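You operate a simulated robot arm through the tools that you are given. There is no shell and no other tool.

You are at the controls of a simulated robot arm. One attempt, no reset.

Task
Play the tone through the left test speaker alone.
Fine: bench amplifier on with its volume at 0, tone box on, MUTE off, input AUX, balance all the way to the left, then volume 2.

It is judged by the outcome, as a careful person would: the job done as asked, and still so three seconds after it is handed in. It fails if anything else is knocked over, pushed out of place, dropped, spilled or broken.

Robot
A 7-joint arm with a fingered hand, fixed in place. Base frame: the origin is on the floor under the middle of its stand, x ahead of it, y to its left, z up. Readings come in cm, degrees, newtons and seconds.
With the tool pointing down near the work surface it reaches from about 36 to 84 cm from the base axis. Its first joint turns from -115.0 to 115.0 degrees. Payload 5 kg.
Tool frame: the origin (TCP) lies between the finger pads and is the grasp point; the fingertips stand 3.2 cm ahead of it; z points along the fingers, y is the line along which they close. The gripper opens to 16 cm; its body begins 8.9 cm behind the TCP. The gripper is a hand of 4 fingers: y runs from the thumb to the fingers, the wrist lies at [0, 0, -26.7] in the tool frame.
Orientation is that of the tool frame in the base frame, as a unit quaternion [x, y, z, w]. With the fingers straight down and closing along the base's y, the tool's x points along the base's -x, its y along +y and its z along -z.

Tools
- The arm moves only by the tool send_rows. Its argument "moves" is text: rows parted by semicolons, each of 6 numbers parted by spaces: the shift along the tool's x, y, z in cm, then the turn, a rotation vector about the tool's x, y, z in degrees. In form: dx dy dz rx ry rz; .... A call has 1 to 20 rows; each row is the pose to reach, as a shift and turn from the pose commanded when the call began, along the tool's axes at that moment. Rows are played at 5 a second. More than 5 cm and 8.6 degrees between two rows, and nothing of the call is played. A pose out of reach is approached as far as the arm can. The call stops where the force on the tool passes 80 N (or 10 N more than at its start, if that is more) or the arm is blocked; 0.2 s more then pass. In this call time passes only in rows, and 0.2 s behind the last. The reply holds the time, the measured pose of the TCP, the force on the tool along the base axes, the opening and the grip force, in the units named above and with some noise, with the torque about the TCP (base axes, N m) and any sound that the robot's microphone picked up, and new pictures: "show" is both (left out), scene, wrist or none.
- Cameras (640 x 400 px; columns grow to the right, rows downward): "scene" is fixed at [22.19, 50.18, 156.25]; the picture's right is [-0.88, -0.48, 0.00], its down [-0.31, 0.57, -0.77] and it looks along [0.36, -0.67, -0.64] (base axes); focal length 348 px, centre (320, 200). "wrist" rides on the gripper at [8, -0.4, -11.4] in the tool frame; the picture's right is [0.05, 1.00, 0.00], its down [-0.82, 0.04, -0.58] and it looks along [-0.58, 0.03, 0.82] (tool axes); focal length 265 px, centre (320, 200). There is no depth. A picture from a camera that has moved, and an enlarged one, comes with that camera's place and axes in the base frame and with its lens.
- move_column(by): slides the trunk up (or, below 0, down) by that many cm; the arm rides with it, the base frame stays. It gives what a move gives, with no picture.
- set_fingers(finger1, finger2, finger3, thumb_bend): sets how far each is bent, from 0 (flat) to 1 (curled in); at 0.3 the hand is open as for a grip, at 0.7 the pads meet at the TCP. One left out holds its place. A second passes; each finger stops where it meets its share of the squeeze, and holds until it gets a number again. It is the only way to open and close the hand. It gives what a move gives, with no picture; readings hold the bend of each and the force on the fingers (four entries, about 0 where the hand has none), thumb and palm.
- enlarge(camera, box): a new picture of the part [left, top, right, bottom] of that camera's present view, enlarged. The clock stands still meanwhile.
- hand_in(): hands the job in; it is judged then, once.

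Places have to be worked out from the pictures, the camera data and where the tool is seen. Open the gripper and draw the arm clear of the work before you hand the job in, unless the task says otherwise.

The tools are called after "Call:" as a command line: name --argument value ..., lists and objects as JSON in quotes. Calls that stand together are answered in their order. send_rows: Moves the arm, as the interface text tells. Its arguments: {"type":"object","properties":{"moves":{"type":"string"},"show":{"type":"string","enum":["both","scene","wrist","none"]}},"required":["moves"]} The other tools are called the same way: move_column (by) moves the trunk up or down; set_fingers (finger1, finger2, finger3, thumb_bend) moves the fingers one by one; enlarge (camera, box) takes an enlarged picture of a part of a camera's view; hand_in () hands the job in.

At the start:

```text
clock: 0.0
tcp_pos: [48.42, -12.58, 112.03]
ee_rot: [0.0, 1.0, -0.001, 0.0]
force: [-0.1, -0.6, 0.0]
ft_torque: [-0.01, -0.05, -0.02]
grip_width: 15.99
gripper_force: 0.0
shape: jaw
bend: [0.3, 0.3, 0.3, 0.3]
finger forces: [0.0, 0.0, 0.1, 0.1, 0.0, 0.1]
trunk travel left (down, up): [-85.0, 14.0]
```

scene: 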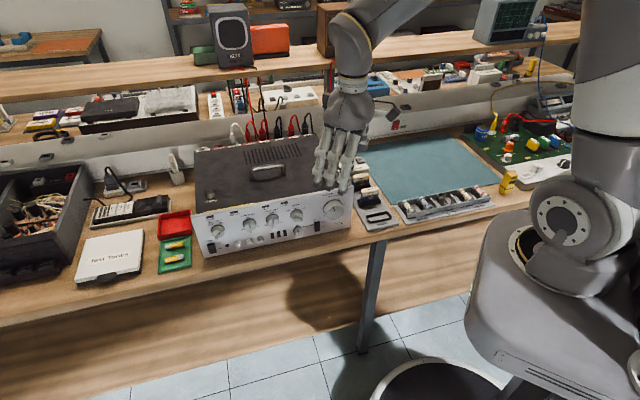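
wrist: 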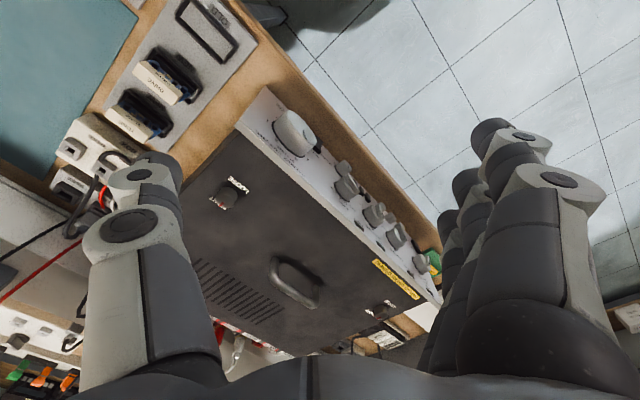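

The pictures show an amplifier with its front panel facing the scene camera's lower-left, and boxes around it. I'll enlarge the parts to read labels before moving.

Call:
enlarge --camera "scene" --box '[180, 180, 370, 270]'

Call:
enlarge --camera "scene" --box '[60, 160, 200, 290]'

Call:
enlarge --camera "scene" --box '[340, 120, 540, 240]'

Call:
enlarge --camera "wrist" --box '[220, 80, 460, 340]'

```text
3.37 times, centred on (275, 225) of scene
camera zoom: at [22.19, 50.18, 156.25], right [-0.88, -0.48, 0.0], down [-0.31, 0.57, -0.77], along [0.36, -0.67, -0.64], focal length 1173 px, centre (472, 116)
```

zoom: 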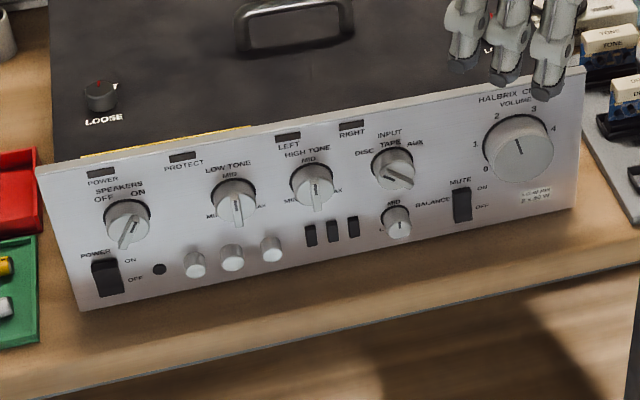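

```text
3.08 times, centred on (130, 225) of scene
camera zoom: at [22.19, 50.18, 156.25], right [-0.88, -0.48, 0.0], down [-0.31, 0.57, -0.77], along [0.36, -0.67, -0.64], focal length 1072 px, centre (905, 123)
```

zoom: 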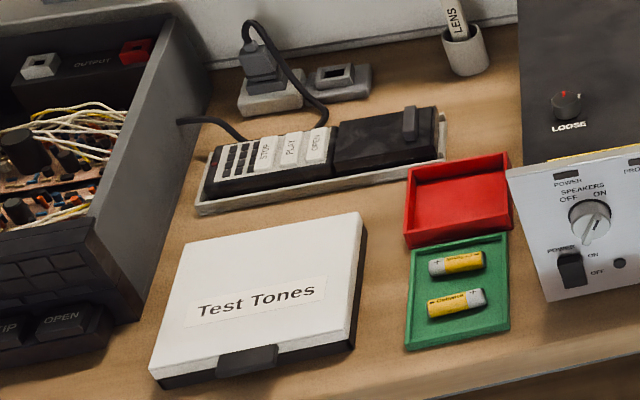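

```text
3.20 times, centred on (440, 180) of scene
camera zoom: at [22.19, 50.18, 156.25], right [-0.88, -0.48, 0.0], down [-0.31, 0.57, -0.77], along [0.36, -0.67, -0.64], focal length 1115 px, centre (-64, 264)
```

zoom: 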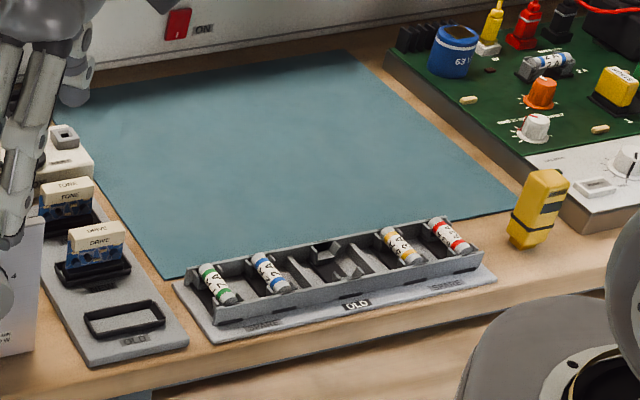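

```text
1.54 times, centred on (340, 210) of wrist
camera zoom: at [40.42, -12.9, 123.42], right [-0.05, 1.0, 0.0], down [0.82, 0.04, 0.58], along [0.58, 0.03, -0.82], focal length 408 px, centre (289, 185)
```

zoom: 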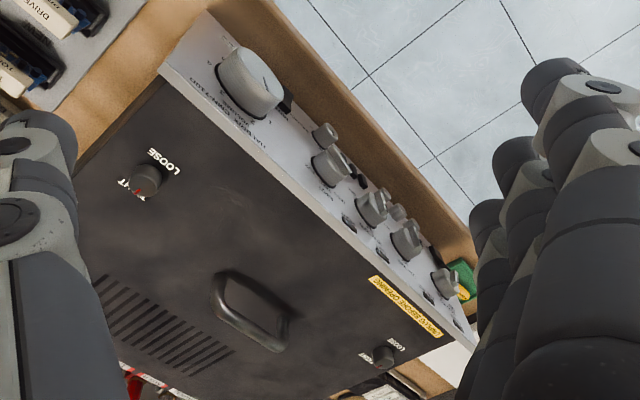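

The amp panel has POWER, SPEAKERS, tone, INPUT, BALANCE, MUTE and VOLUME controls. I'll zoom tighter on each and search for the tone box and the test speakers.

Call:
enlarge --camera "scene" --box '[280, 190, 360, 240]'

Call:
enlarge --camera "scene" --box '[195, 210, 275, 260]'

Call:
enlarge --camera "scene" --box '[190, 60, 350, 160]'

Call:
enlarge --camera "scene" --box '[460, 0, 640, 200]'

Call:
enlarge --camera "scene" --box '[0, 0, 200, 140]'

Call:
enlarge --camera "scene" --box '[160, 0, 360, 100]'

Call:
enlarge --camera "scene" --box '[350, 40, 530, 140]'

Call:
enlarge --camera "scene" --box '[0, 140, 190, 290]'

```text
8.00 times, centred on (320, 215) of scene
camera zoom: at [22.19, 50.18, 156.25], right [-0.88, -0.48, 0.0], down [-0.31, 0.57, -0.77], along [0.36, -0.67, -0.64], focal length 2787 px, centre (320, 80)
```

zoom: 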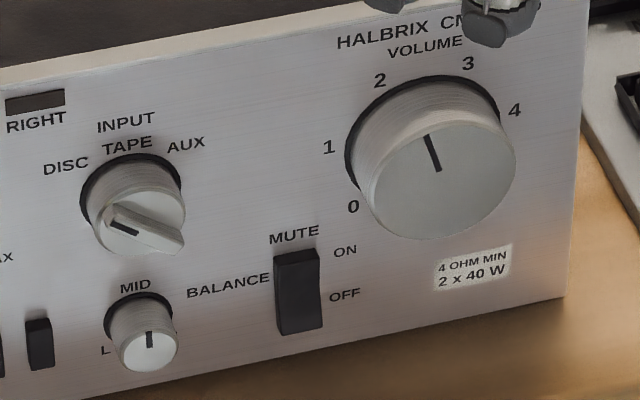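

```text
8.00 times, centred on (235, 235) of scene
camera zoom: at [22.19, 50.18, 156.25], right [-0.88, -0.48, 0.0], down [-0.31, 0.57, -0.77], along [0.36, -0.67, -0.64], focal length 2787 px, centre (1000, -80)
```

zoom: 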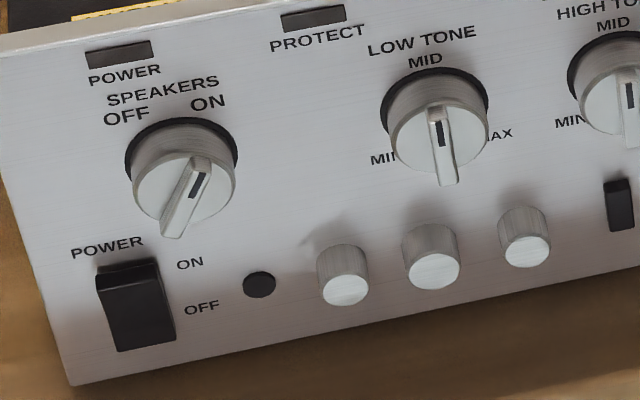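

```text
4.00 times, centred on (270, 110) of scene
camera zoom: at [22.19, 50.18, 156.25], right [-0.88, -0.48, 0.0], down [-0.31, 0.57, -0.77], along [0.36, -0.67, -0.64], focal length 1393 px, centre (520, 560)
```

zoom: 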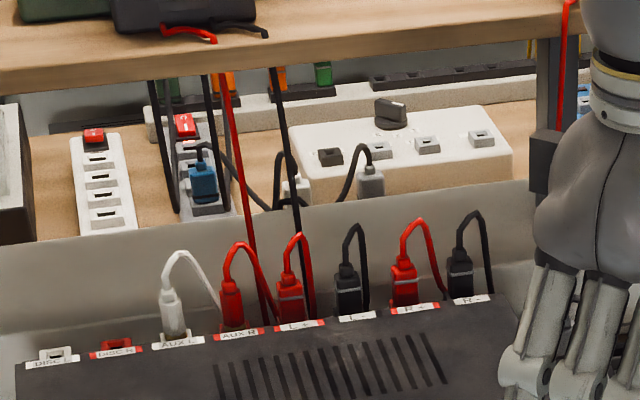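

```text
2.00 times, centred on (550, 100) of scene
camera zoom: at [22.19, 50.18, 156.25], right [-0.88, -0.48, 0.0], down [-0.31, 0.57, -0.77], along [0.36, -0.67, -0.64], focal length 697 px, centre (-140, 400)
```

zoom: 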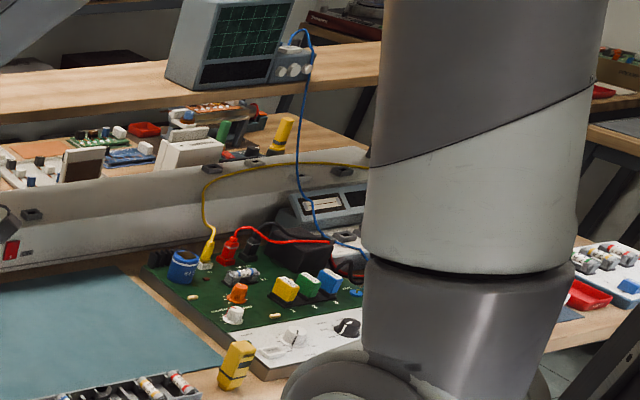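

```text
2.86 times, centred on (100, 70) of scene
camera zoom: at [22.19, 50.18, 156.25], right [-0.88, -0.48, 0.0], down [-0.31, 0.57, -0.77], along [0.36, -0.67, -0.64], focal length 995 px, centre (949, 571)
```

zoom: 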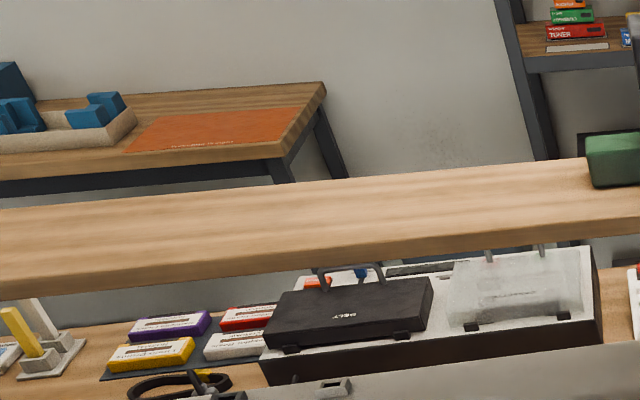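

```text
3.20 times, centred on (260, 50) of scene
camera zoom: at [22.19, 50.18, 156.25], right [-0.88, -0.48, 0.0], down [-0.31, 0.57, -0.77], along [0.36, -0.67, -0.64], focal length 1115 px, centre (512, 680)
```

zoom: 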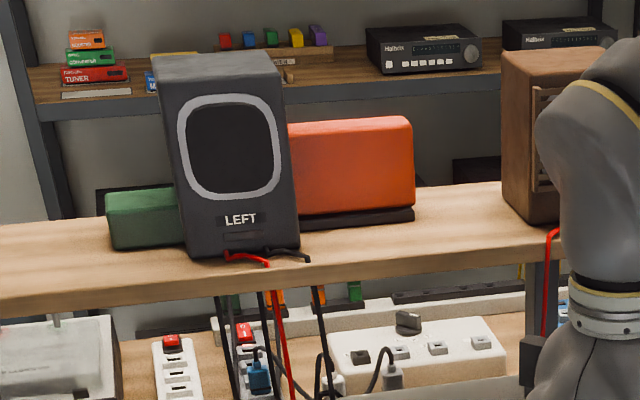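

```text
3.56 times, centred on (440, 90) of scene
camera zoom: at [22.19, 50.18, 156.25], right [-0.88, -0.48, 0.0], down [-0.31, 0.57, -0.77], along [0.36, -0.67, -0.64], focal length 1238 px, centre (-107, 591)
```

zoom: 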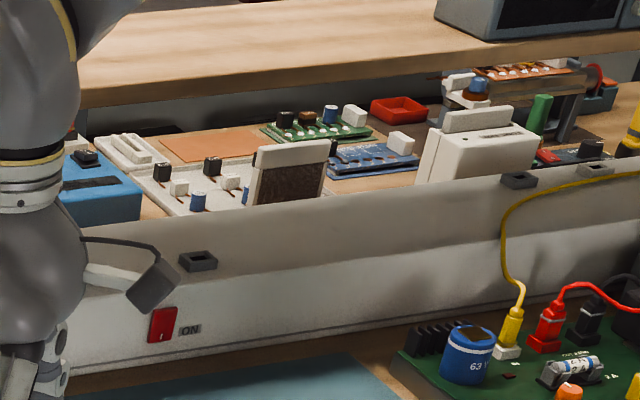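

```text
2.67 times, centred on (95, 215) of scene
camera zoom: at [22.19, 50.18, 156.25], right [-0.88, -0.48, 0.0], down [-0.31, 0.57, -0.77], along [0.36, -0.67, -0.64], focal length 929 px, centre (920, 160)
```

zoom: 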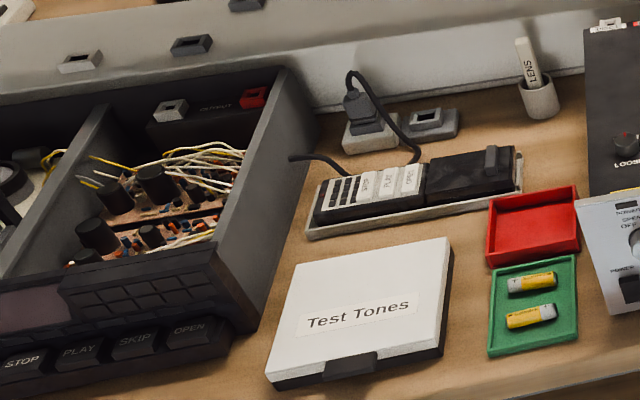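

I still need the tone box. The wrist view shows small white boxes right of the amp near a red plug; I'll enlarge there and at the AUX leads.

Call:
enlarge --camera "wrist" --box '[40, 80, 200, 240]'

Call:
enlarge --camera "wrist" --box '[0, 200, 100, 400]'

Call:
enlarge --camera "scene" --box '[345, 150, 405, 230]'

Call:
enlarge --camera "scene" --box '[205, 75, 325, 150]'

Call:
enlarge --camera "scene" --box '[80, 150, 190, 220]'

```text
2.50 times, centred on (120, 160) of wrist
camera zoom: at [40.42, -12.9, 123.42], right [-0.05, 1.0, 0.0], down [0.82, 0.04, 0.58], along [0.58, 0.03, -0.82], focal length 664 px, centre (820, 300)
```

zoom: 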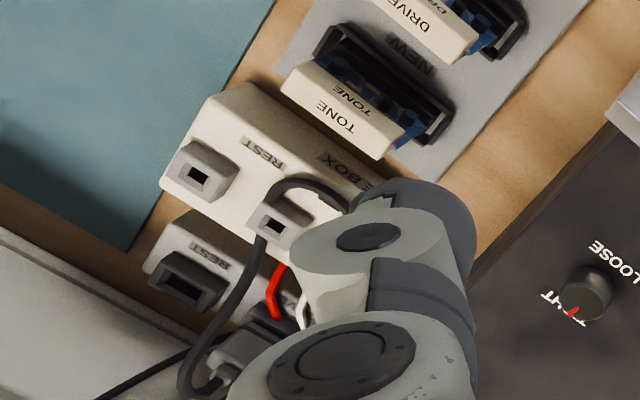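

```text
2.00 times, centred on (50, 300) of wrist
camera zoom: at [40.42, -12.9, 123.42], right [-0.05, 1.0, 0.0], down [0.82, 0.04, 0.58], along [0.58, 0.03, -0.82], focal length 531 px, centre (860, 0)
```

zoom: 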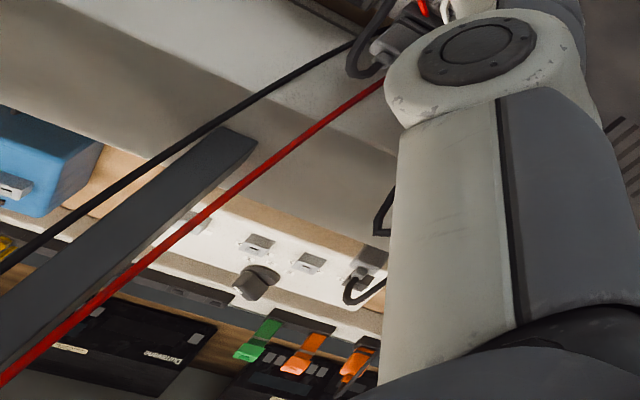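

```text
5.00 times, centred on (375, 190) of scene
camera zoom: at [22.19, 50.18, 156.25], right [-0.88, -0.48, 0.0], down [-0.31, 0.57, -0.77], along [0.36, -0.67, -0.64], focal length 1742 px, centre (45, 250)
```

zoom: 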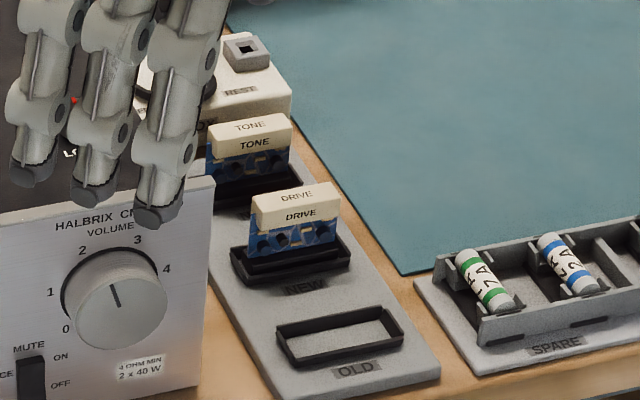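

```text
5.33 times, centred on (265, 112) of scene
camera zoom: at [22.19, 50.18, 156.25], right [-0.88, -0.48, 0.0], down [-0.31, 0.57, -0.77], along [0.36, -0.67, -0.64], focal length 1858 px, centre (613, 667)
```

zoom: 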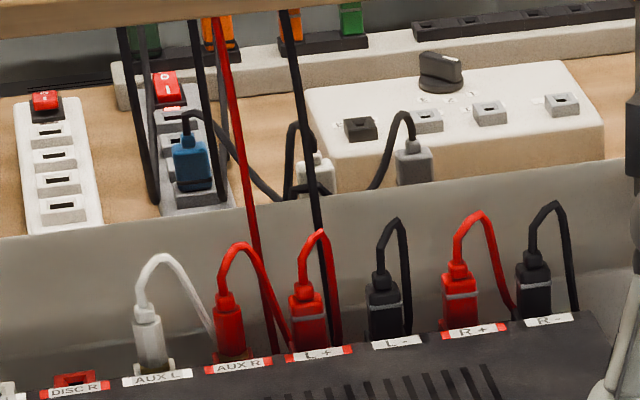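

```text
5.71 times, centred on (135, 185) of scene
camera zoom: at [22.19, 50.18, 156.25], right [-0.88, -0.48, 0.0], down [-0.31, 0.57, -0.77], along [0.36, -0.67, -0.64], focal length 1990 px, centre (1377, 286)
```

zoom: 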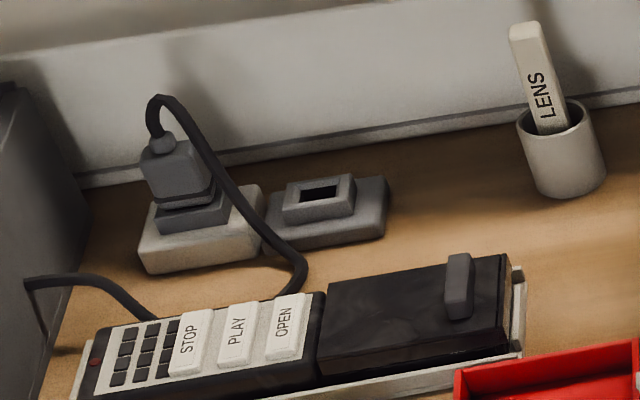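

The tone box is the cream box labelled "…E BOX" to the right of the amp, hidden by my thumb; I judge it at about (58, -44, 84), with the amp panel plane running diagonally (facing -x,+y) and volume knob near (52.7, -15.7, 91). I'll shift the hand high over to (38, -43, 114) so the wrist camera can see the tone box.

Call:
send_rows --moves "1.2 -3.5 -0.5 0 0 0; 2.4 -7 -1 0 0 0; 3.6 -10.5 -1.5 0 0 0; 4.8 -14 -2 0 0 0; 6 -17.5 -2 0 0 0; 7.2 -21 -2 0 0 0; 8.4 -24.5 -2 0 0 0; 9.6 -28 -2 0 0 0; 10.4 -31 -2 0 0 0" --show "both"

```text
clock: 2.0
tcp_pos: [38.01, -43.81, 114.17]
ee_rot: [0.0, 1.0, 0.0, 0.0]
force: [0.5, -0.1, -0.8]
ft_torque: [0.05, -0.04, 0.01]
grip_width: 16.0
gripper_force: 0.1
shape: jaw
bend: [0.3, 0.3, 0.3, 0.3]
finger forces: [0.1, 0.0, 0.1, 0.0, 0.0, 0.0]
trunk travel left (down, up): [-85.0, 14.0]
camera wrist: at [29.84, -44.05, 125.53], right [-0.05, 1.0, 0.0], down [0.82, 0.04, 0.58], along [0.58, 0.03, -0.82], focal length 265 px, centre (320, 200)
```

scene: 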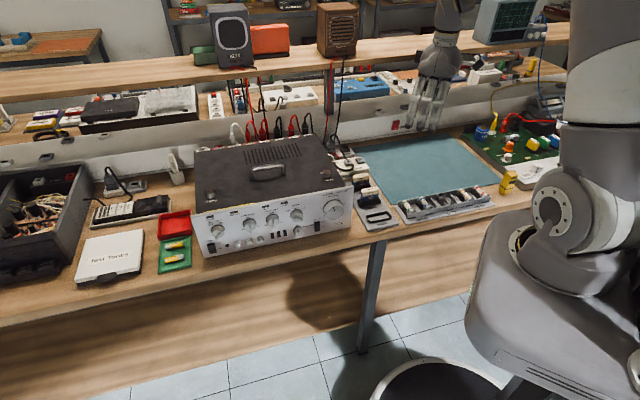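
wrist: 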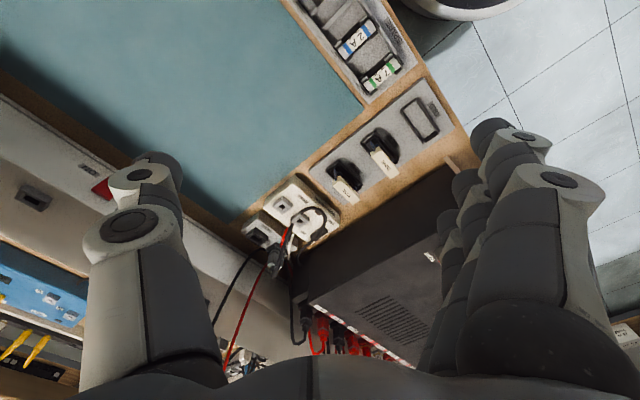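

The tone box is now visible in both cameras. I'll zoom on it in both views, plus the speakers and amp panel again.

Call:
enlarge --camera "wrist" --box '[230, 150, 360, 280]'

Call:
enlarge --camera "scene" --box '[320, 135, 400, 185]'

Call:
enlarge --camera "scene" --box '[280, 100, 400, 175]'

Call:
enlarge --camera "wrist" --box '[270, 270, 430, 370]'

Call:
enlarge --camera "scene" --box '[300, 190, 360, 235]'

Call:
enlarge --camera "scene" --box '[198, 225, 238, 260]'

Call:
enlarge --camera "scene" --box '[240, 205, 300, 250]'

```text
3.08 times, centred on (295, 215) of wrist
camera zoom: at [29.84, -44.05, 125.53], right [-0.05, 1.0, 0.0], down [0.82, 0.04, 0.58], along [0.58, 0.03, -0.82], focal length 817 px, centre (397, 154)
```

zoom: 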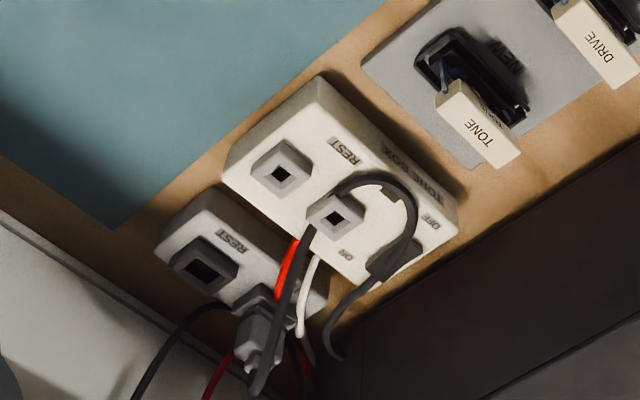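

```text
8.00 times, centred on (360, 160) of scene
camera zoom: at [22.19, 50.18, 156.25], right [-0.88, -0.48, 0.0], down [-0.31, 0.57, -0.77], along [0.36, -0.67, -0.64], focal length 2787 px, centre (0, 520)
```

zoom: 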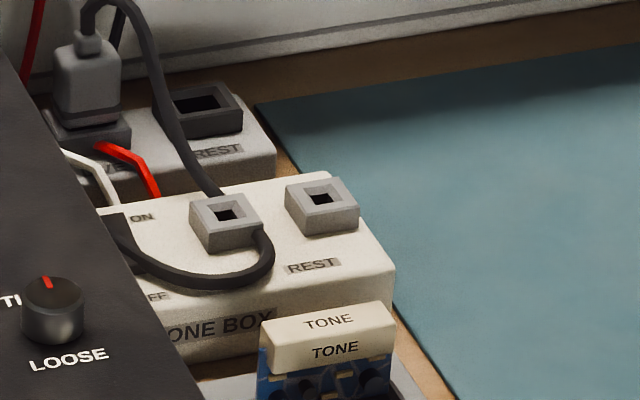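

```text
5.33 times, centred on (340, 138) of scene
camera zoom: at [22.19, 50.18, 156.25], right [-0.88, -0.48, 0.0], down [-0.31, 0.57, -0.77], along [0.36, -0.67, -0.64], focal length 1858 px, centre (213, 533)
```

zoom: 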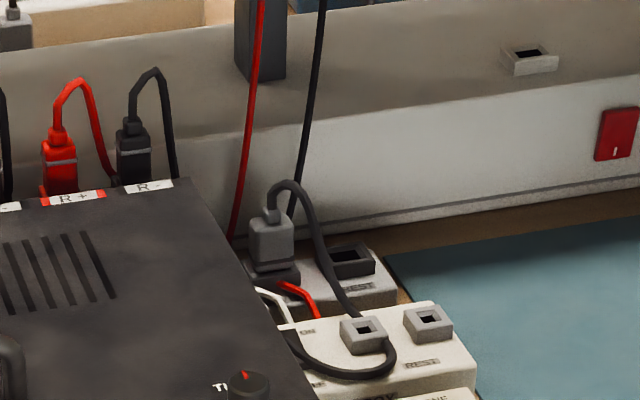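

```text
4.00 times, centred on (350, 320) of wrist
camera zoom: at [29.84, -44.05, 125.53], right [-0.05, 1.0, 0.0], down [0.82, 0.04, 0.58], along [0.58, 0.03, -0.82], focal length 1062 px, centre (200, -280)
```

zoom: 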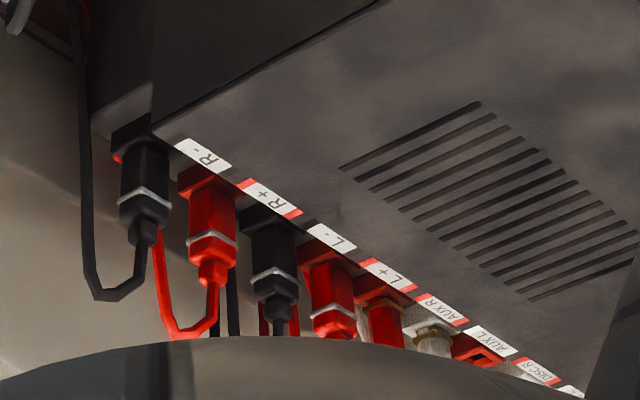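

```text
8.89 times, centred on (330, 212) of scene
camera zoom: at [22.19, 50.18, 156.25], right [-0.88, -0.48, 0.0], down [-0.31, 0.57, -0.77], along [0.36, -0.67, -0.64], focal length 3096 px, centre (231, 89)
```

zoom: 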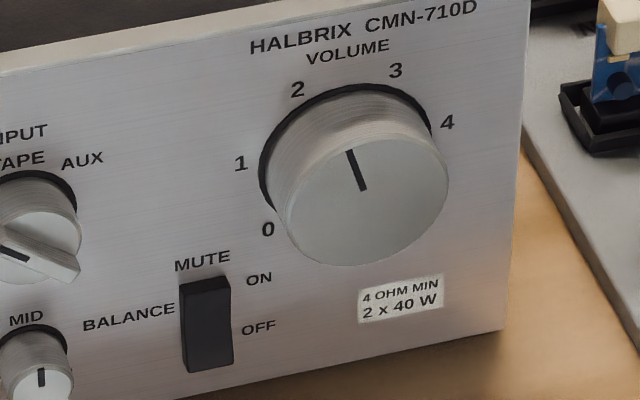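

```text
11.43 times, centred on (218, 242) of scene
camera zoom: at [22.19, 50.18, 156.25], right [-0.88, -0.48, 0.0], down [-0.31, 0.57, -0.77], along [0.36, -0.67, -0.64], focal length 3981 px, centre (1486, -286)
```

zoom: 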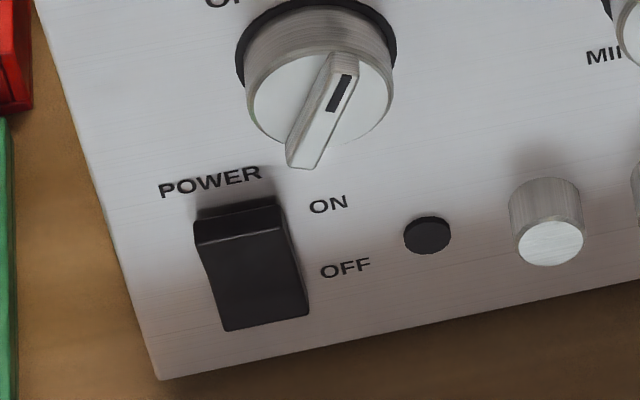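

```text
8.89 times, centred on (270, 228) of scene
camera zoom: at [22.19, 50.18, 156.25], right [-0.88, -0.48, 0.0], down [-0.31, 0.57, -0.77], along [0.36, -0.67, -0.64], focal length 3096 px, centre (764, -44)
```

zoom: 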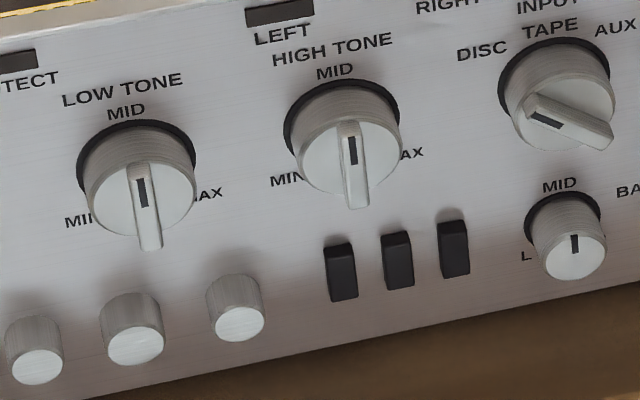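

Panel reading: POWER is pressed at OFF, MUTE at ON, INPUT at DISC, BALANCE at MID, VOLUME about 2.25, SPEAKERS at ON. I'll zoom tighter on the tone box switch, which is by the amp's side under a black lead.

Call:
enlarge --camera "wrist" --box '[285, 195, 345, 250]'

Call:
enlarge --camera "scene" --box '[320, 150, 350, 180]'

Call:
enlarge --camera "wrist" --box '[220, 200, 340, 360]'

```text
7.27 times, centred on (315, 222) of wrist
camera zoom: at [29.84, -44.05, 125.53], right [-0.05, 1.0, 0.0], down [0.82, 0.04, 0.58], along [0.58, 0.03, -0.82], focal length 1930 px, centre (356, 36)
```

zoom: 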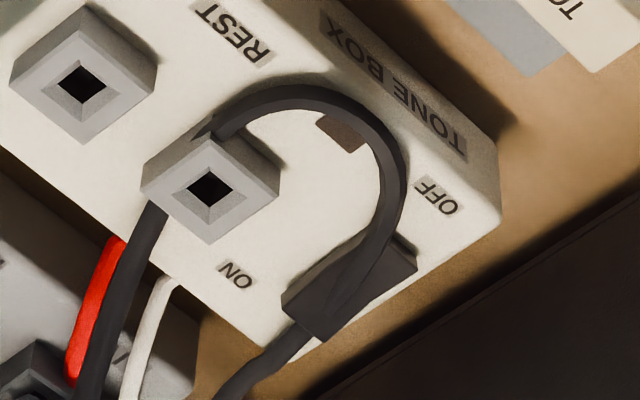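

```text
13.33 times, centred on (335, 165) of scene
camera zoom: at [22.19, 50.18, 156.25], right [-0.88, -0.48, 0.0], down [-0.31, 0.57, -0.77], along [0.36, -0.67, -0.64], focal length 4644 px, centre (120, 667)
```

zoom: 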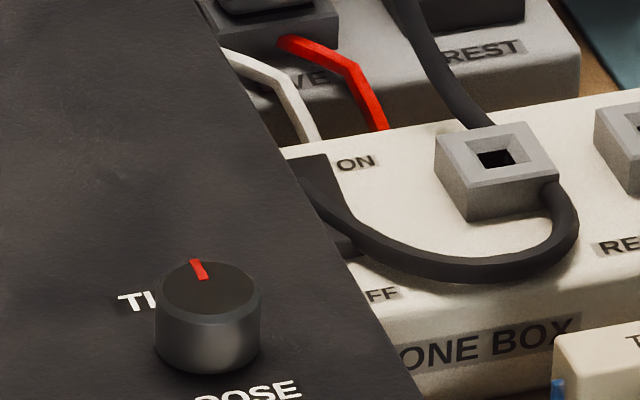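

```text
2.50 times, centred on (280, 280) of wrist
camera zoom: at [29.84, -44.05, 125.53], right [-0.05, 1.0, 0.0], down [0.82, 0.04, 0.58], along [0.58, 0.03, -0.82], focal length 664 px, centre (420, 0)
```

zoom: 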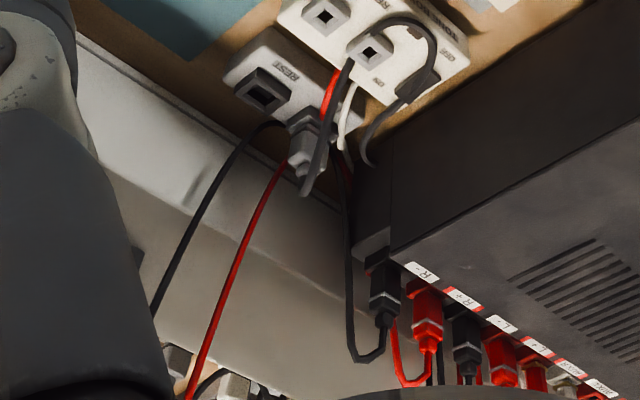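

The tone box rocker (labels ON at the rear, OFF at the front) sits at about (66.8, -43.3, 86), with its ON end apparently raised, so it is OFF. Now I'll learn the hand's shape: extend finger1, curl the rest, and look.

Call:
set_fingers --finger1 0 --finger2 1 --finger3 1 --thumb_bend 1

Call:
enlarge --camera "wrist" --box '[0, 0, 640, 400]'

Call:
enlarge --camera "scene" --box '[380, 20, 500, 140]'

```text
clock: 3.0
tcp_pos: [38.06, -43.69, 114.18]
ee_rot: [0.0, 1.0, 0.0, -0.001]
force: [0.0, 0.1, 1.4]
ft_torque: [0.01, 0.0, 0.0]
grip_width: 9.03
gripper_force: 0.0
shape: fingers
bend: [0.0, 0.92, 1.0, 1.0]
finger forces: [0.1, 0.0, 0.0, 0.1, 0.1, 0.0]
trunk travel left (down, up): [-85.0, 14.0]
```

```text
1.00 times, centred on (320, 200) of wrist (not enlarged: the box is as wide or as high as the picture)
camera zoom: at [29.87, -43.9, 125.57], right [-0.05, 1.0, 0.0], down [0.82, 0.04, 0.58], along [0.58, 0.03, -0.82], focal length 265 px, centre (320, 200)
```

zoom: 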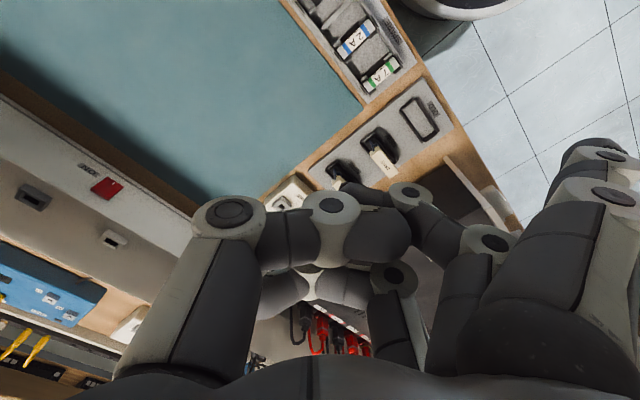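

```text
3.33 times, centred on (440, 80) of scene
camera zoom: at [22.19, 50.18, 156.25], right [-0.88, -0.48, 0.0], down [-0.31, 0.57, -0.77], along [0.36, -0.67, -0.64], focal length 1161 px, centre (-80, 600)
```

zoom: 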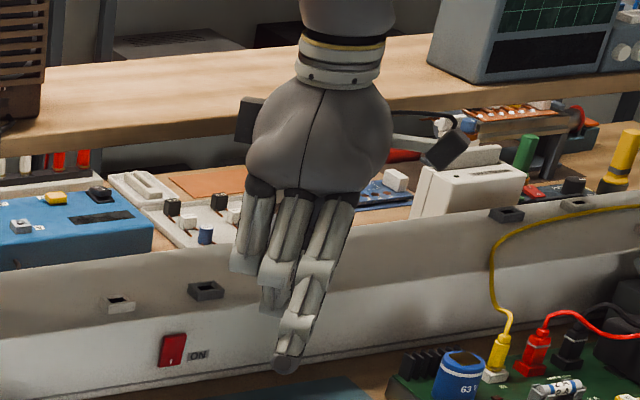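

Finger1 (camera side) at bend 0 splays outward, so about 0.3 is the forward-pointing shape. I'll set middle finger and thumb to 0.3 with the outer two curled for knob gripping, and travel back high to open space in front of the amp panel at about (50, 5, 112), yawing to face the panel.

Call:
set_fingers --finger1 1 --finger2 0.3 --finger3 1 --thumb_bend 0.3

Call:
send_rows --moves "-1.1 4.4 0.2 0 0 4.2; -2.2 8.9 0.4 0 0 8.3; -3.3 13.3 0.5 0 0 12.5; -4.4 17.7 0.7 0 0 16.7; -5.5 22.1 0.9 0 0 20.9; -6.5 26.6 1.1 0 0 25; -7.6 31 1.3 0 0 29.2; -8.7 35.4 1.5 0 0 33.4; -9.8 39.8 1.6 0 0 37.6; -10.9 44.3 1.8 0 0 41.7; -12 48.7 2 0 0 45.9" --show "both"

```text
clock: 4.0
tcp_pos: [37.84, -43.56, 114.46]
ee_rot: [0.001, 1.0, 0.001, 0.0]
force: [0.3, -0.5, 0.0]
ft_torque: [-0.02, 0.03, 0.0]
grip_width: 7.8
gripper_force: 0.1
shape: fingers
bend: [1.0, 0.3, 1.0, 0.3]
finger forces: [0.1, 0.0, 0.0, 0.1, 0.0, 0.1]
trunk travel left (down, up): [-85.0, 14.0]
```

```text
clock: 6.4
tcp_pos: [50.27, 5.18, 112.08]
ee_rot: [0.391, 0.921, -0.001, 0.0]
force: [0.4, 0.6, 0.1]
ft_torque: [-0.01, 0.0, 0.02]
grip_width: 7.8
gripper_force: 0.1
shape: fingers
bend: [1.0, 0.3, 1.0, 0.3]
finger forces: [0.0, 0.0, 0.1, 0.0, 0.0, 0.0]
trunk travel left (down, up): [-85.0, 14.0]
camera wrist: at [44.26, 10.78, 123.46], right [0.68, 0.73, 0.0], down [0.6, -0.56, 0.58], along [0.42, -0.4, -0.82], focal length 265 px, centre (320, 200)
```

scene: 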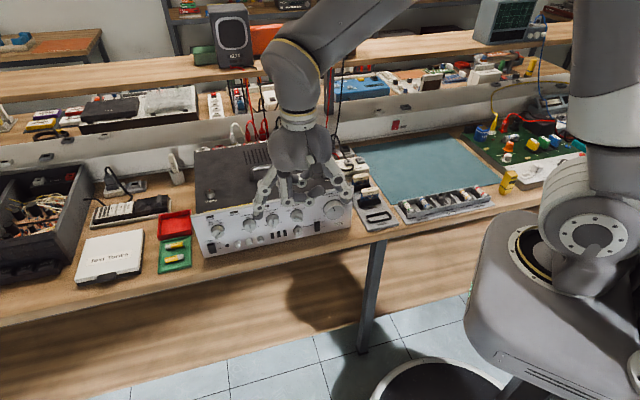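
wrist: 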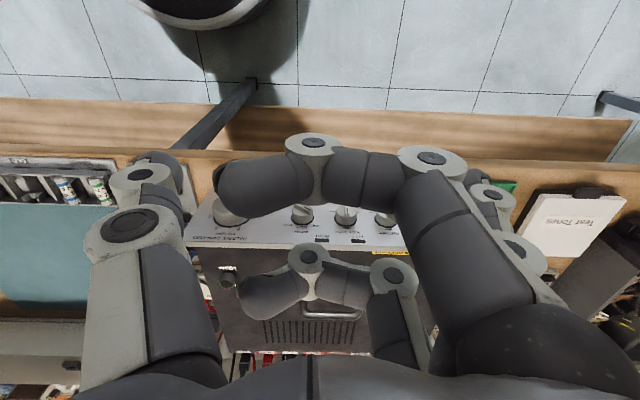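

The amp front edge looks nearly parallel to the wrist picture's horizontal. I'll zoom to measure the panel angle and the positions of the knobs precisely.

Call:
enlarge --camera "wrist" --box '[180, 180, 420, 330]'

Call:
enlarge --camera "wrist" --box '[200, 200, 300, 260]'

Call:
enlarge --camera "wrist" --box '[290, 190, 410, 260]'

Call:
enlarge --camera "scene" --box '[180, 170, 360, 270]'

```text
2.67 times, centred on (300, 255) of wrist
camera zoom: at [44.26, 10.78, 123.46], right [0.68, 0.73, 0.0], down [0.6, -0.56, 0.58], along [0.42, -0.4, -0.82], focal length 708 px, centre (373, 53)
```

zoom: 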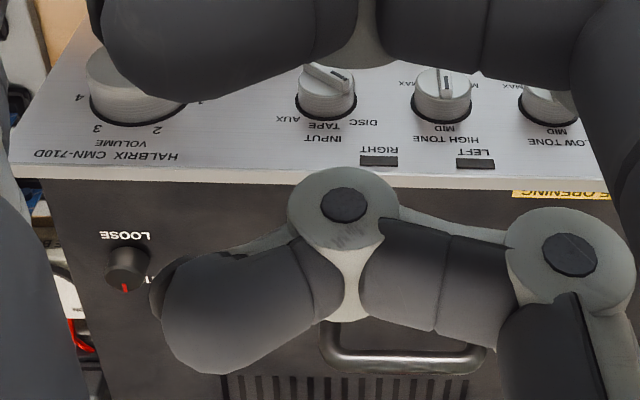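

```text
6.40 times, centred on (250, 230) of wrist
camera zoom: at [44.26, 10.78, 123.46], right [0.68, 0.73, 0.0], down [0.6, -0.56, 0.58], along [0.42, -0.4, -0.82], focal length 1699 px, centre (768, 8)
```

zoom: 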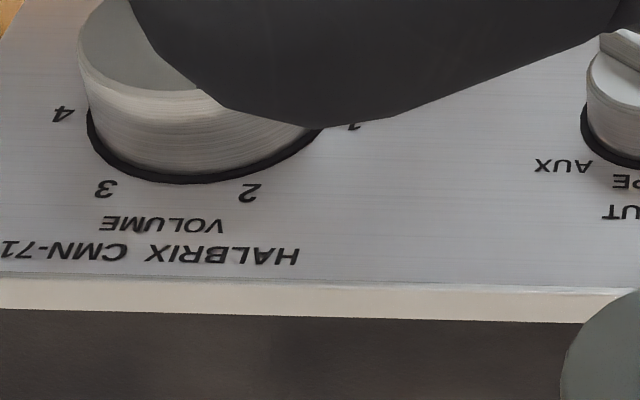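

```text
5.33 times, centred on (350, 225) of wrist
camera zoom: at [44.26, 10.78, 123.46], right [0.68, 0.73, 0.0], down [0.6, -0.56, 0.58], along [0.42, -0.4, -0.82], focal length 1416 px, centre (160, 67)
```

zoom: 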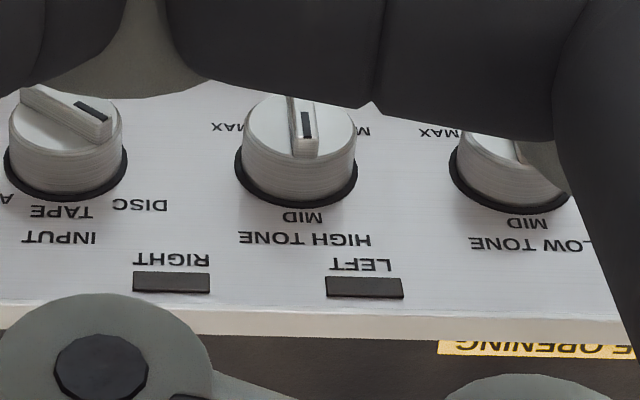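

```text
3.56 times, centred on (270, 220) of scene
camera zoom: at [22.19, 50.18, 156.25], right [-0.88, -0.48, 0.0], down [-0.31, 0.57, -0.77], along [0.36, -0.67, -0.64], focal length 1238 px, centre (498, 129)
```

zoom: 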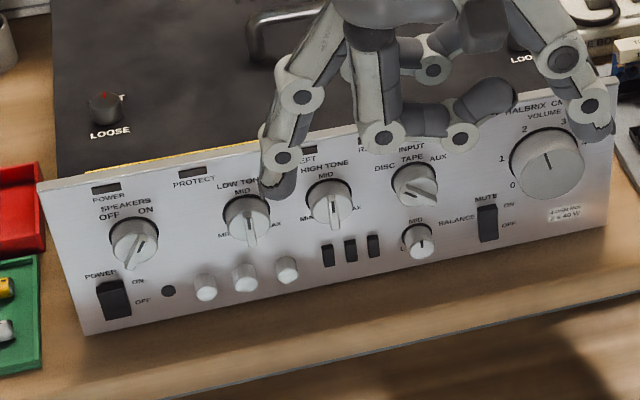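

Panel direction comes out at about 44.5° azimuth (normal toward -x,+y). I'll now pitch the hand up to point horizontally at the panel (camera underneath), staying at z=112 above the amp's top and well in front.

Call:
send_rows --moves "0 0 0 0 -8.2 0; 0 0 0 0 -16.4 0; 0 0 0 0 -24.6 0; 0 0 0 0 -32.8 0; 0 0 0 0 -41 0; 0 0 0 0 -49.2 0; 0 0 0 0 -57.4 0; 0 0 0 0 -65.6 0; 0 0 0 0 -73.8 0; 0 0 0 0 -82 0; 0 0 0 0 -90 0" --show "both"

```text
clock: 8.8
tcp_pos: [50.11, 5.15, 112.08]
ee_rot: [0.276, 0.65, -0.276, 0.652]
force: [-0.3, 0.5, -0.4]
ft_torque: [0.0, 0.02, -0.01]
grip_width: 7.78
gripper_force: 0.1
shape: fingers
bend: [1.0, 0.3, 1.0, 0.3]
finger forces: [0.0, 0.1, 0.0, 0.0, 0.0, 0.0]
trunk travel left (down, up): [-85.0, 14.0]
camera wrist: at [41.88, 13.19, 103.99], right [0.72, 0.69, -0.05], down [-0.37, 0.45, 0.81], along [0.59, -0.56, 0.58], focal length 265 px, centre (320, 200)
```

scene: 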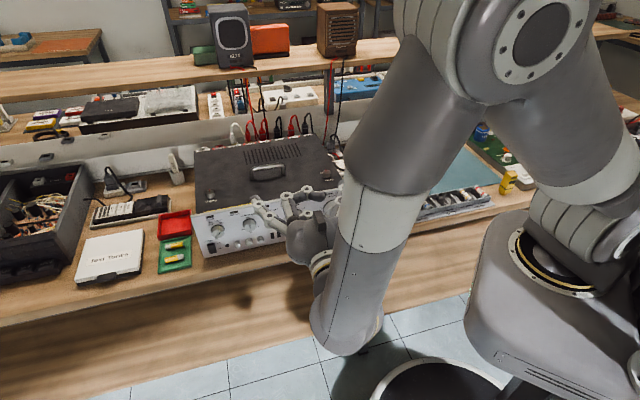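
wrist: 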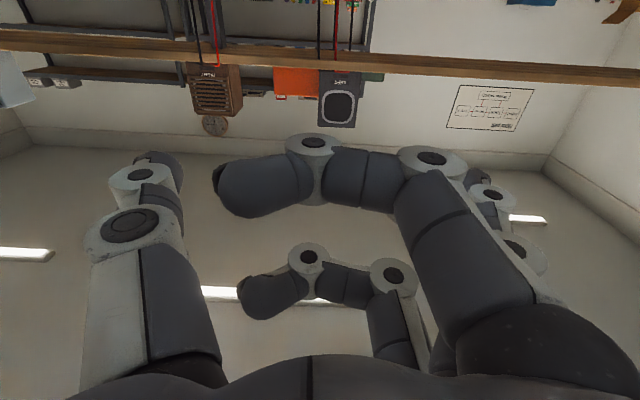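

The pose is reachable, but the camera underneath looks up past the panel. I'll test how far the wrist rolls by turning +160° about the tool axis here in free space.

Call:
send_rows --moves "0 0 0 0 0 8; 0 0 0 0 0 16; 0 0 0 0 0 24; 0 0 0 0 0 32; 0 0 0 0 0 40; 0 0 0 0 0 48; 0 0 0 0 0 56; 0 0 0 0 0 64; 0 0 0 0 0 72; 0 0 0 0 0 80; 0 0 0 0 0 88; 0 0 0 0 0 96; 0 0 0 0 0 104; 0 0 0 0 0 112; 0 0 0 0 0 120; 0 0 0 0 0 128; 0 0 0 0 0 136; 0 0 0 0 0 144; 0 0 0 0 0 152; 0 0 0 0 0 160" --show "both"

```text
clock: 13.0
tcp_pos: [50.14, 7.62, 114.86]
ee_rot: [0.691, -0.159, 0.588, 0.39]
force: [0.6, -0.5, 0.1]
ft_torque: [-0.01, 0.02, 0.05]
grip_width: 7.84
gripper_force: 0.2
shape: fingers
bend: [1.0, 0.3, 1.0, 0.3]
finger forces: [0.0, 0.1, 0.0, 0.1, 0.0, 0.0]
out of reach, approached as far as the arm can: row 20
trunk travel left (down, up): [-85.0, 14.0]
camera wrist: at [44.58, 18.19, 122.23], right [-0.66, -0.63, 0.4], down [-0.64, 0.2, -0.75], along [0.39, -0.75, -0.53], focal length 265 px, centre (320, 200)
```

scene: 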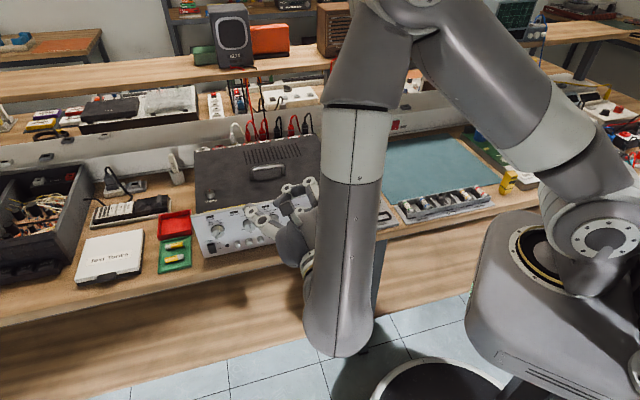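
wrist: 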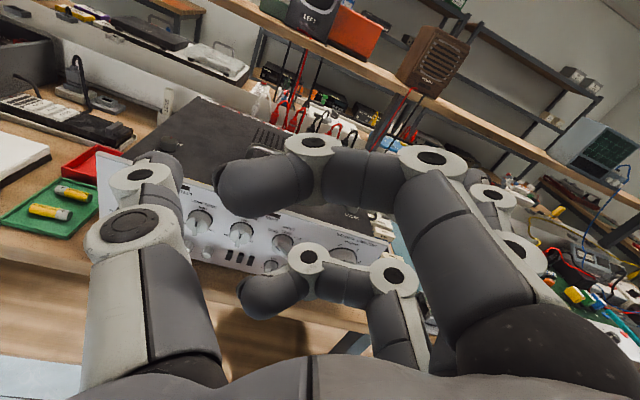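

Roll of about +150° works (only the 160° row was out of reach). I'll roll back 25° to a comfortable +135° and check the pose, opening finger1 to clear the camera view.

Call:
send_rows --moves "0 0 0 0 0 -8; 0 0 0 0 0 -16; 0 0 0 0 0 -25" --show "none"

Call:
set_fingers --finger1 0.2

```text
refused: row 3 steps farther than a row can; nothing moved
```

```text
clock: 14.0
tcp_pos: [50.22, 7.53, 114.84]
ee_rot: [0.691, -0.16, 0.587, 0.39]
force: [-0.3, -0.3, 0.7]
ft_torque: [-0.03, -0.02, -0.02]
grip_width: 18.28
gripper_force: 0.0
shape: fingers
bend: [0.2, 0.3, 1.0, 0.3]
finger forces: [0.0, 0.0, 0.1, 0.0, 0.1, 0.0]
trunk travel left (down, up): [-85.0, 14.0]
```

The step was too big; I'll repeat it in smaller turns.

Call:
send_rows --moves "0 0 0 0 0 -6; 0 0 0 0 0 -12; 0 0 0 0 0 -18; 0 0 0 0 0 -25" --show "both"

```text
clock: 15.0
tcp_pos: [50.23, 7.6, 114.78]
ee_rot: [0.707, -0.005, 0.496, 0.504]
force: [0.1, -0.1, 0.3]
ft_torque: [-0.01, -0.02, -0.01]
grip_width: 18.3
gripper_force: 0.0
shape: fingers
bend: [0.2, 0.3, 1.0, 0.3]
finger forces: [0.0, 0.0, 0.0, 0.0, 0.0, 0.1]
trunk travel left (down, up): [-85.0, 14.0]
camera wrist: at [46.53, 20.06, 120.19], right [-0.48, -0.47, 0.74], down [-0.84, -0.01, -0.55], along [0.26, -0.89, -0.39], focal length 265 px, centre (320, 200)
```

scene: 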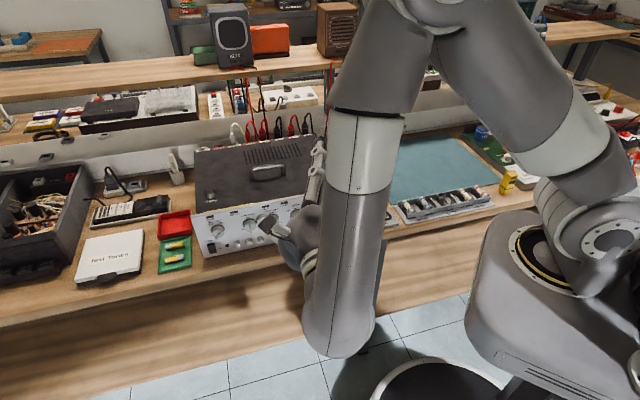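
wrist: 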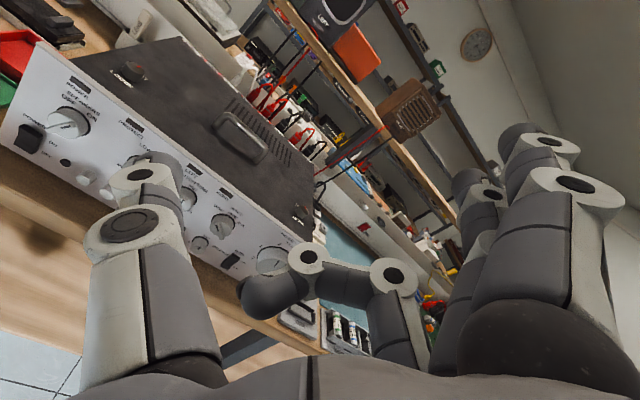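

The pose is clean now: tool pointing horizontally into the panel, camera up-left (roll -45°). I'll move down and right to sit about 14 cm in front of the volume knob to measure it.

Call:
send_rows --moves "-3.3 -0.8 0.4 0 0 0; -6.6 -1.5 0.8 0 0 0; -9.8 -2.3 1.1 0 0 0; -13 -3.1 1.5 0 0 0; -16.3 -3.9 1.9 0 0 0; -19.6 -4.6 2.3 0 0 0; -22.9 -5.4 2.6 0 0 0; -26.1 -6.15 3 0 0 0" --show "both"

```text
clock: 16.8
tcp_pos: [44.82, 3.72, 96.5]
ee_rot: [0.706, -0.006, 0.486, 0.515]
force: [-0.2, 0.3, 0.1]
ft_torque: [0.03, 0.01, 0.02]
grip_width: 18.28
gripper_force: 0.0
shape: fingers
bend: [0.2, 0.3, 1.0, 0.3]
finger forces: [0.0, 0.0, 0.0, 0.1, 0.1, 0.0]
out of reach, approached as far as the arm can: row 5, 6, 7, 8
trunk travel left (down, up): [-85.0, 14.0]
camera wrist: at [41.52, 16.19, 101.71], right [-0.48, -0.44, 0.76], down [-0.84, 0.0, -0.54], along [0.24, -0.9, -0.38], focal length 265 px, centre (320, 200)
```

scene: 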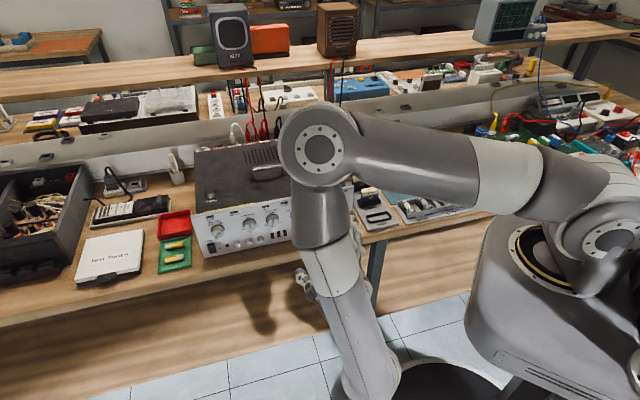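
wrist: 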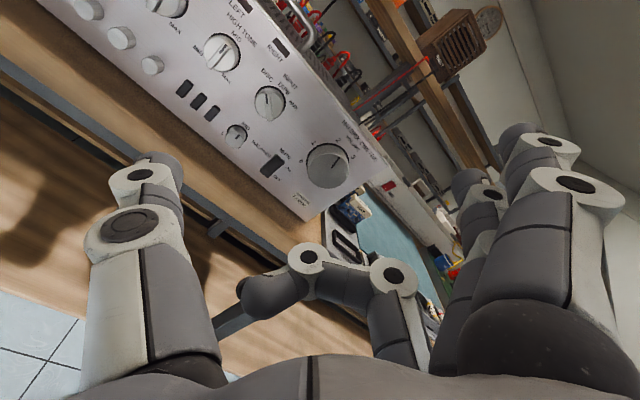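

Directly lowering hits the arm's reach limit, because the shoulder is too high. I'll go back up to z≈115, shift right in front of the volume knob there, and then lower with the trunk.

Call:
send_rows --moves "2.6 2.6 0.2 0 0 0; 5.2 5.2 0.4 0 0 0; 7.9 7.9 0.6 0 0 0; 10.5 10.5 0.8 0 0 0; 13.1 13.1 1 0 0 0; 11.3 14.9 1.1 0 0 0; 9.5 16.7 1.2 0 0 0; 7.7 18.5 1.2 0 0 0" --show "scene"

```text
clock: 18.6
tcp_pos: [43.78, 1.22, 113.5]
ee_rot: [0.707, -0.006, 0.496, 0.505]
force: [0.3, 0.4, -0.2]
ft_torque: [-0.02, -0.03, 0.02]
grip_width: 18.29
gripper_force: 0.1
shape: fingers
bend: [0.2, 0.3, 1.0, 0.3]
finger forces: [0.0, 0.0, 0.1, 0.1, 0.0, 0.0]
out of reach, approached as far as the arm can: row 6, 7, 8
trunk travel left (down, up): [-85.0, 14.0]
```

scene: 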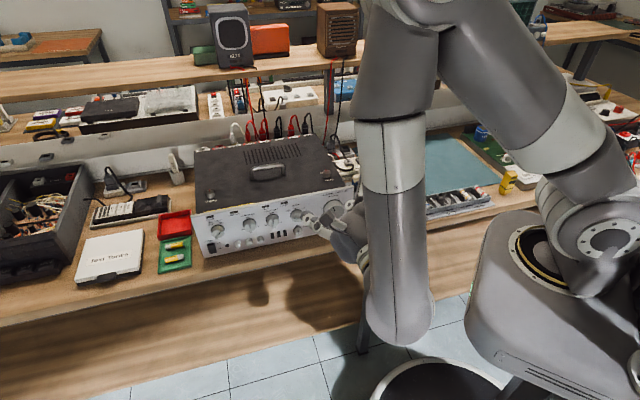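

Close to the limit; moving nearer to the panel puts the wrist farther from the body. I'll advance 8 cm (still above the amp's height) and then shift right.

Call:
send_rows --moves "0 0 4 0 0 0; 0 0 8 0 0 0; -1.8 1.8 8 0 0 0; -3.6 3.6 8 0 0 0" --show "none"

```text
clock: 19.6
tcp_pos: [48.71, -6.08, 112.57]
ee_rot: [0.706, -0.007, 0.496, 0.505]
force: [-0.7, 0.7, 0.4]
ft_torque: [-0.01, 0.03, 0.01]
grip_width: 18.29
gripper_force: 0.0
shape: fingers
bend: [0.2, 0.3, 1.0, 0.3]
finger forces: [0.0, 0.0, 0.0, 0.0, 0.1, 0.0]
out of reach, approached as far as the arm can: row 3, 4
trunk travel left (down, up): [-85.0, 14.0]
```

Still limited at e≈30.5; probably the roll is near a joint limit. I'll roll back by 45° (camera to the left) and try the sideways shift again.

Call:
send_rows --moves "0 0 0 0 0 -7.5; 0 0 0 0 0 -15; 0 0 0 0 0 -22.5; 0 0 0 0 0 -30; 0 0 0 0 0 -37.5; 0 0 0 0 0 -45; -1.3 1.3 0 0 0 -45; -2.6 2.6 0 0 0 -45" --show "none"

```text
clock: 21.4
tcp_pos: [48.85, -7.4, 110.96]
ee_rot: [0.656, 0.265, 0.264, 0.656]
force: [-0.2, 0.3, -0.5]
ft_torque: [0.02, 0.02, 0.02]
grip_width: 18.28
gripper_force: 0.0
shape: fingers
bend: [0.2, 0.3, 1.0, 0.3]
finger forces: [0.0, 0.0, 0.1, 0.1, 0.1, 0.0]
out of reach, approached as far as the arm can: row 7, 8
trunk travel left (down, up): [-85.0, 14.0]
```

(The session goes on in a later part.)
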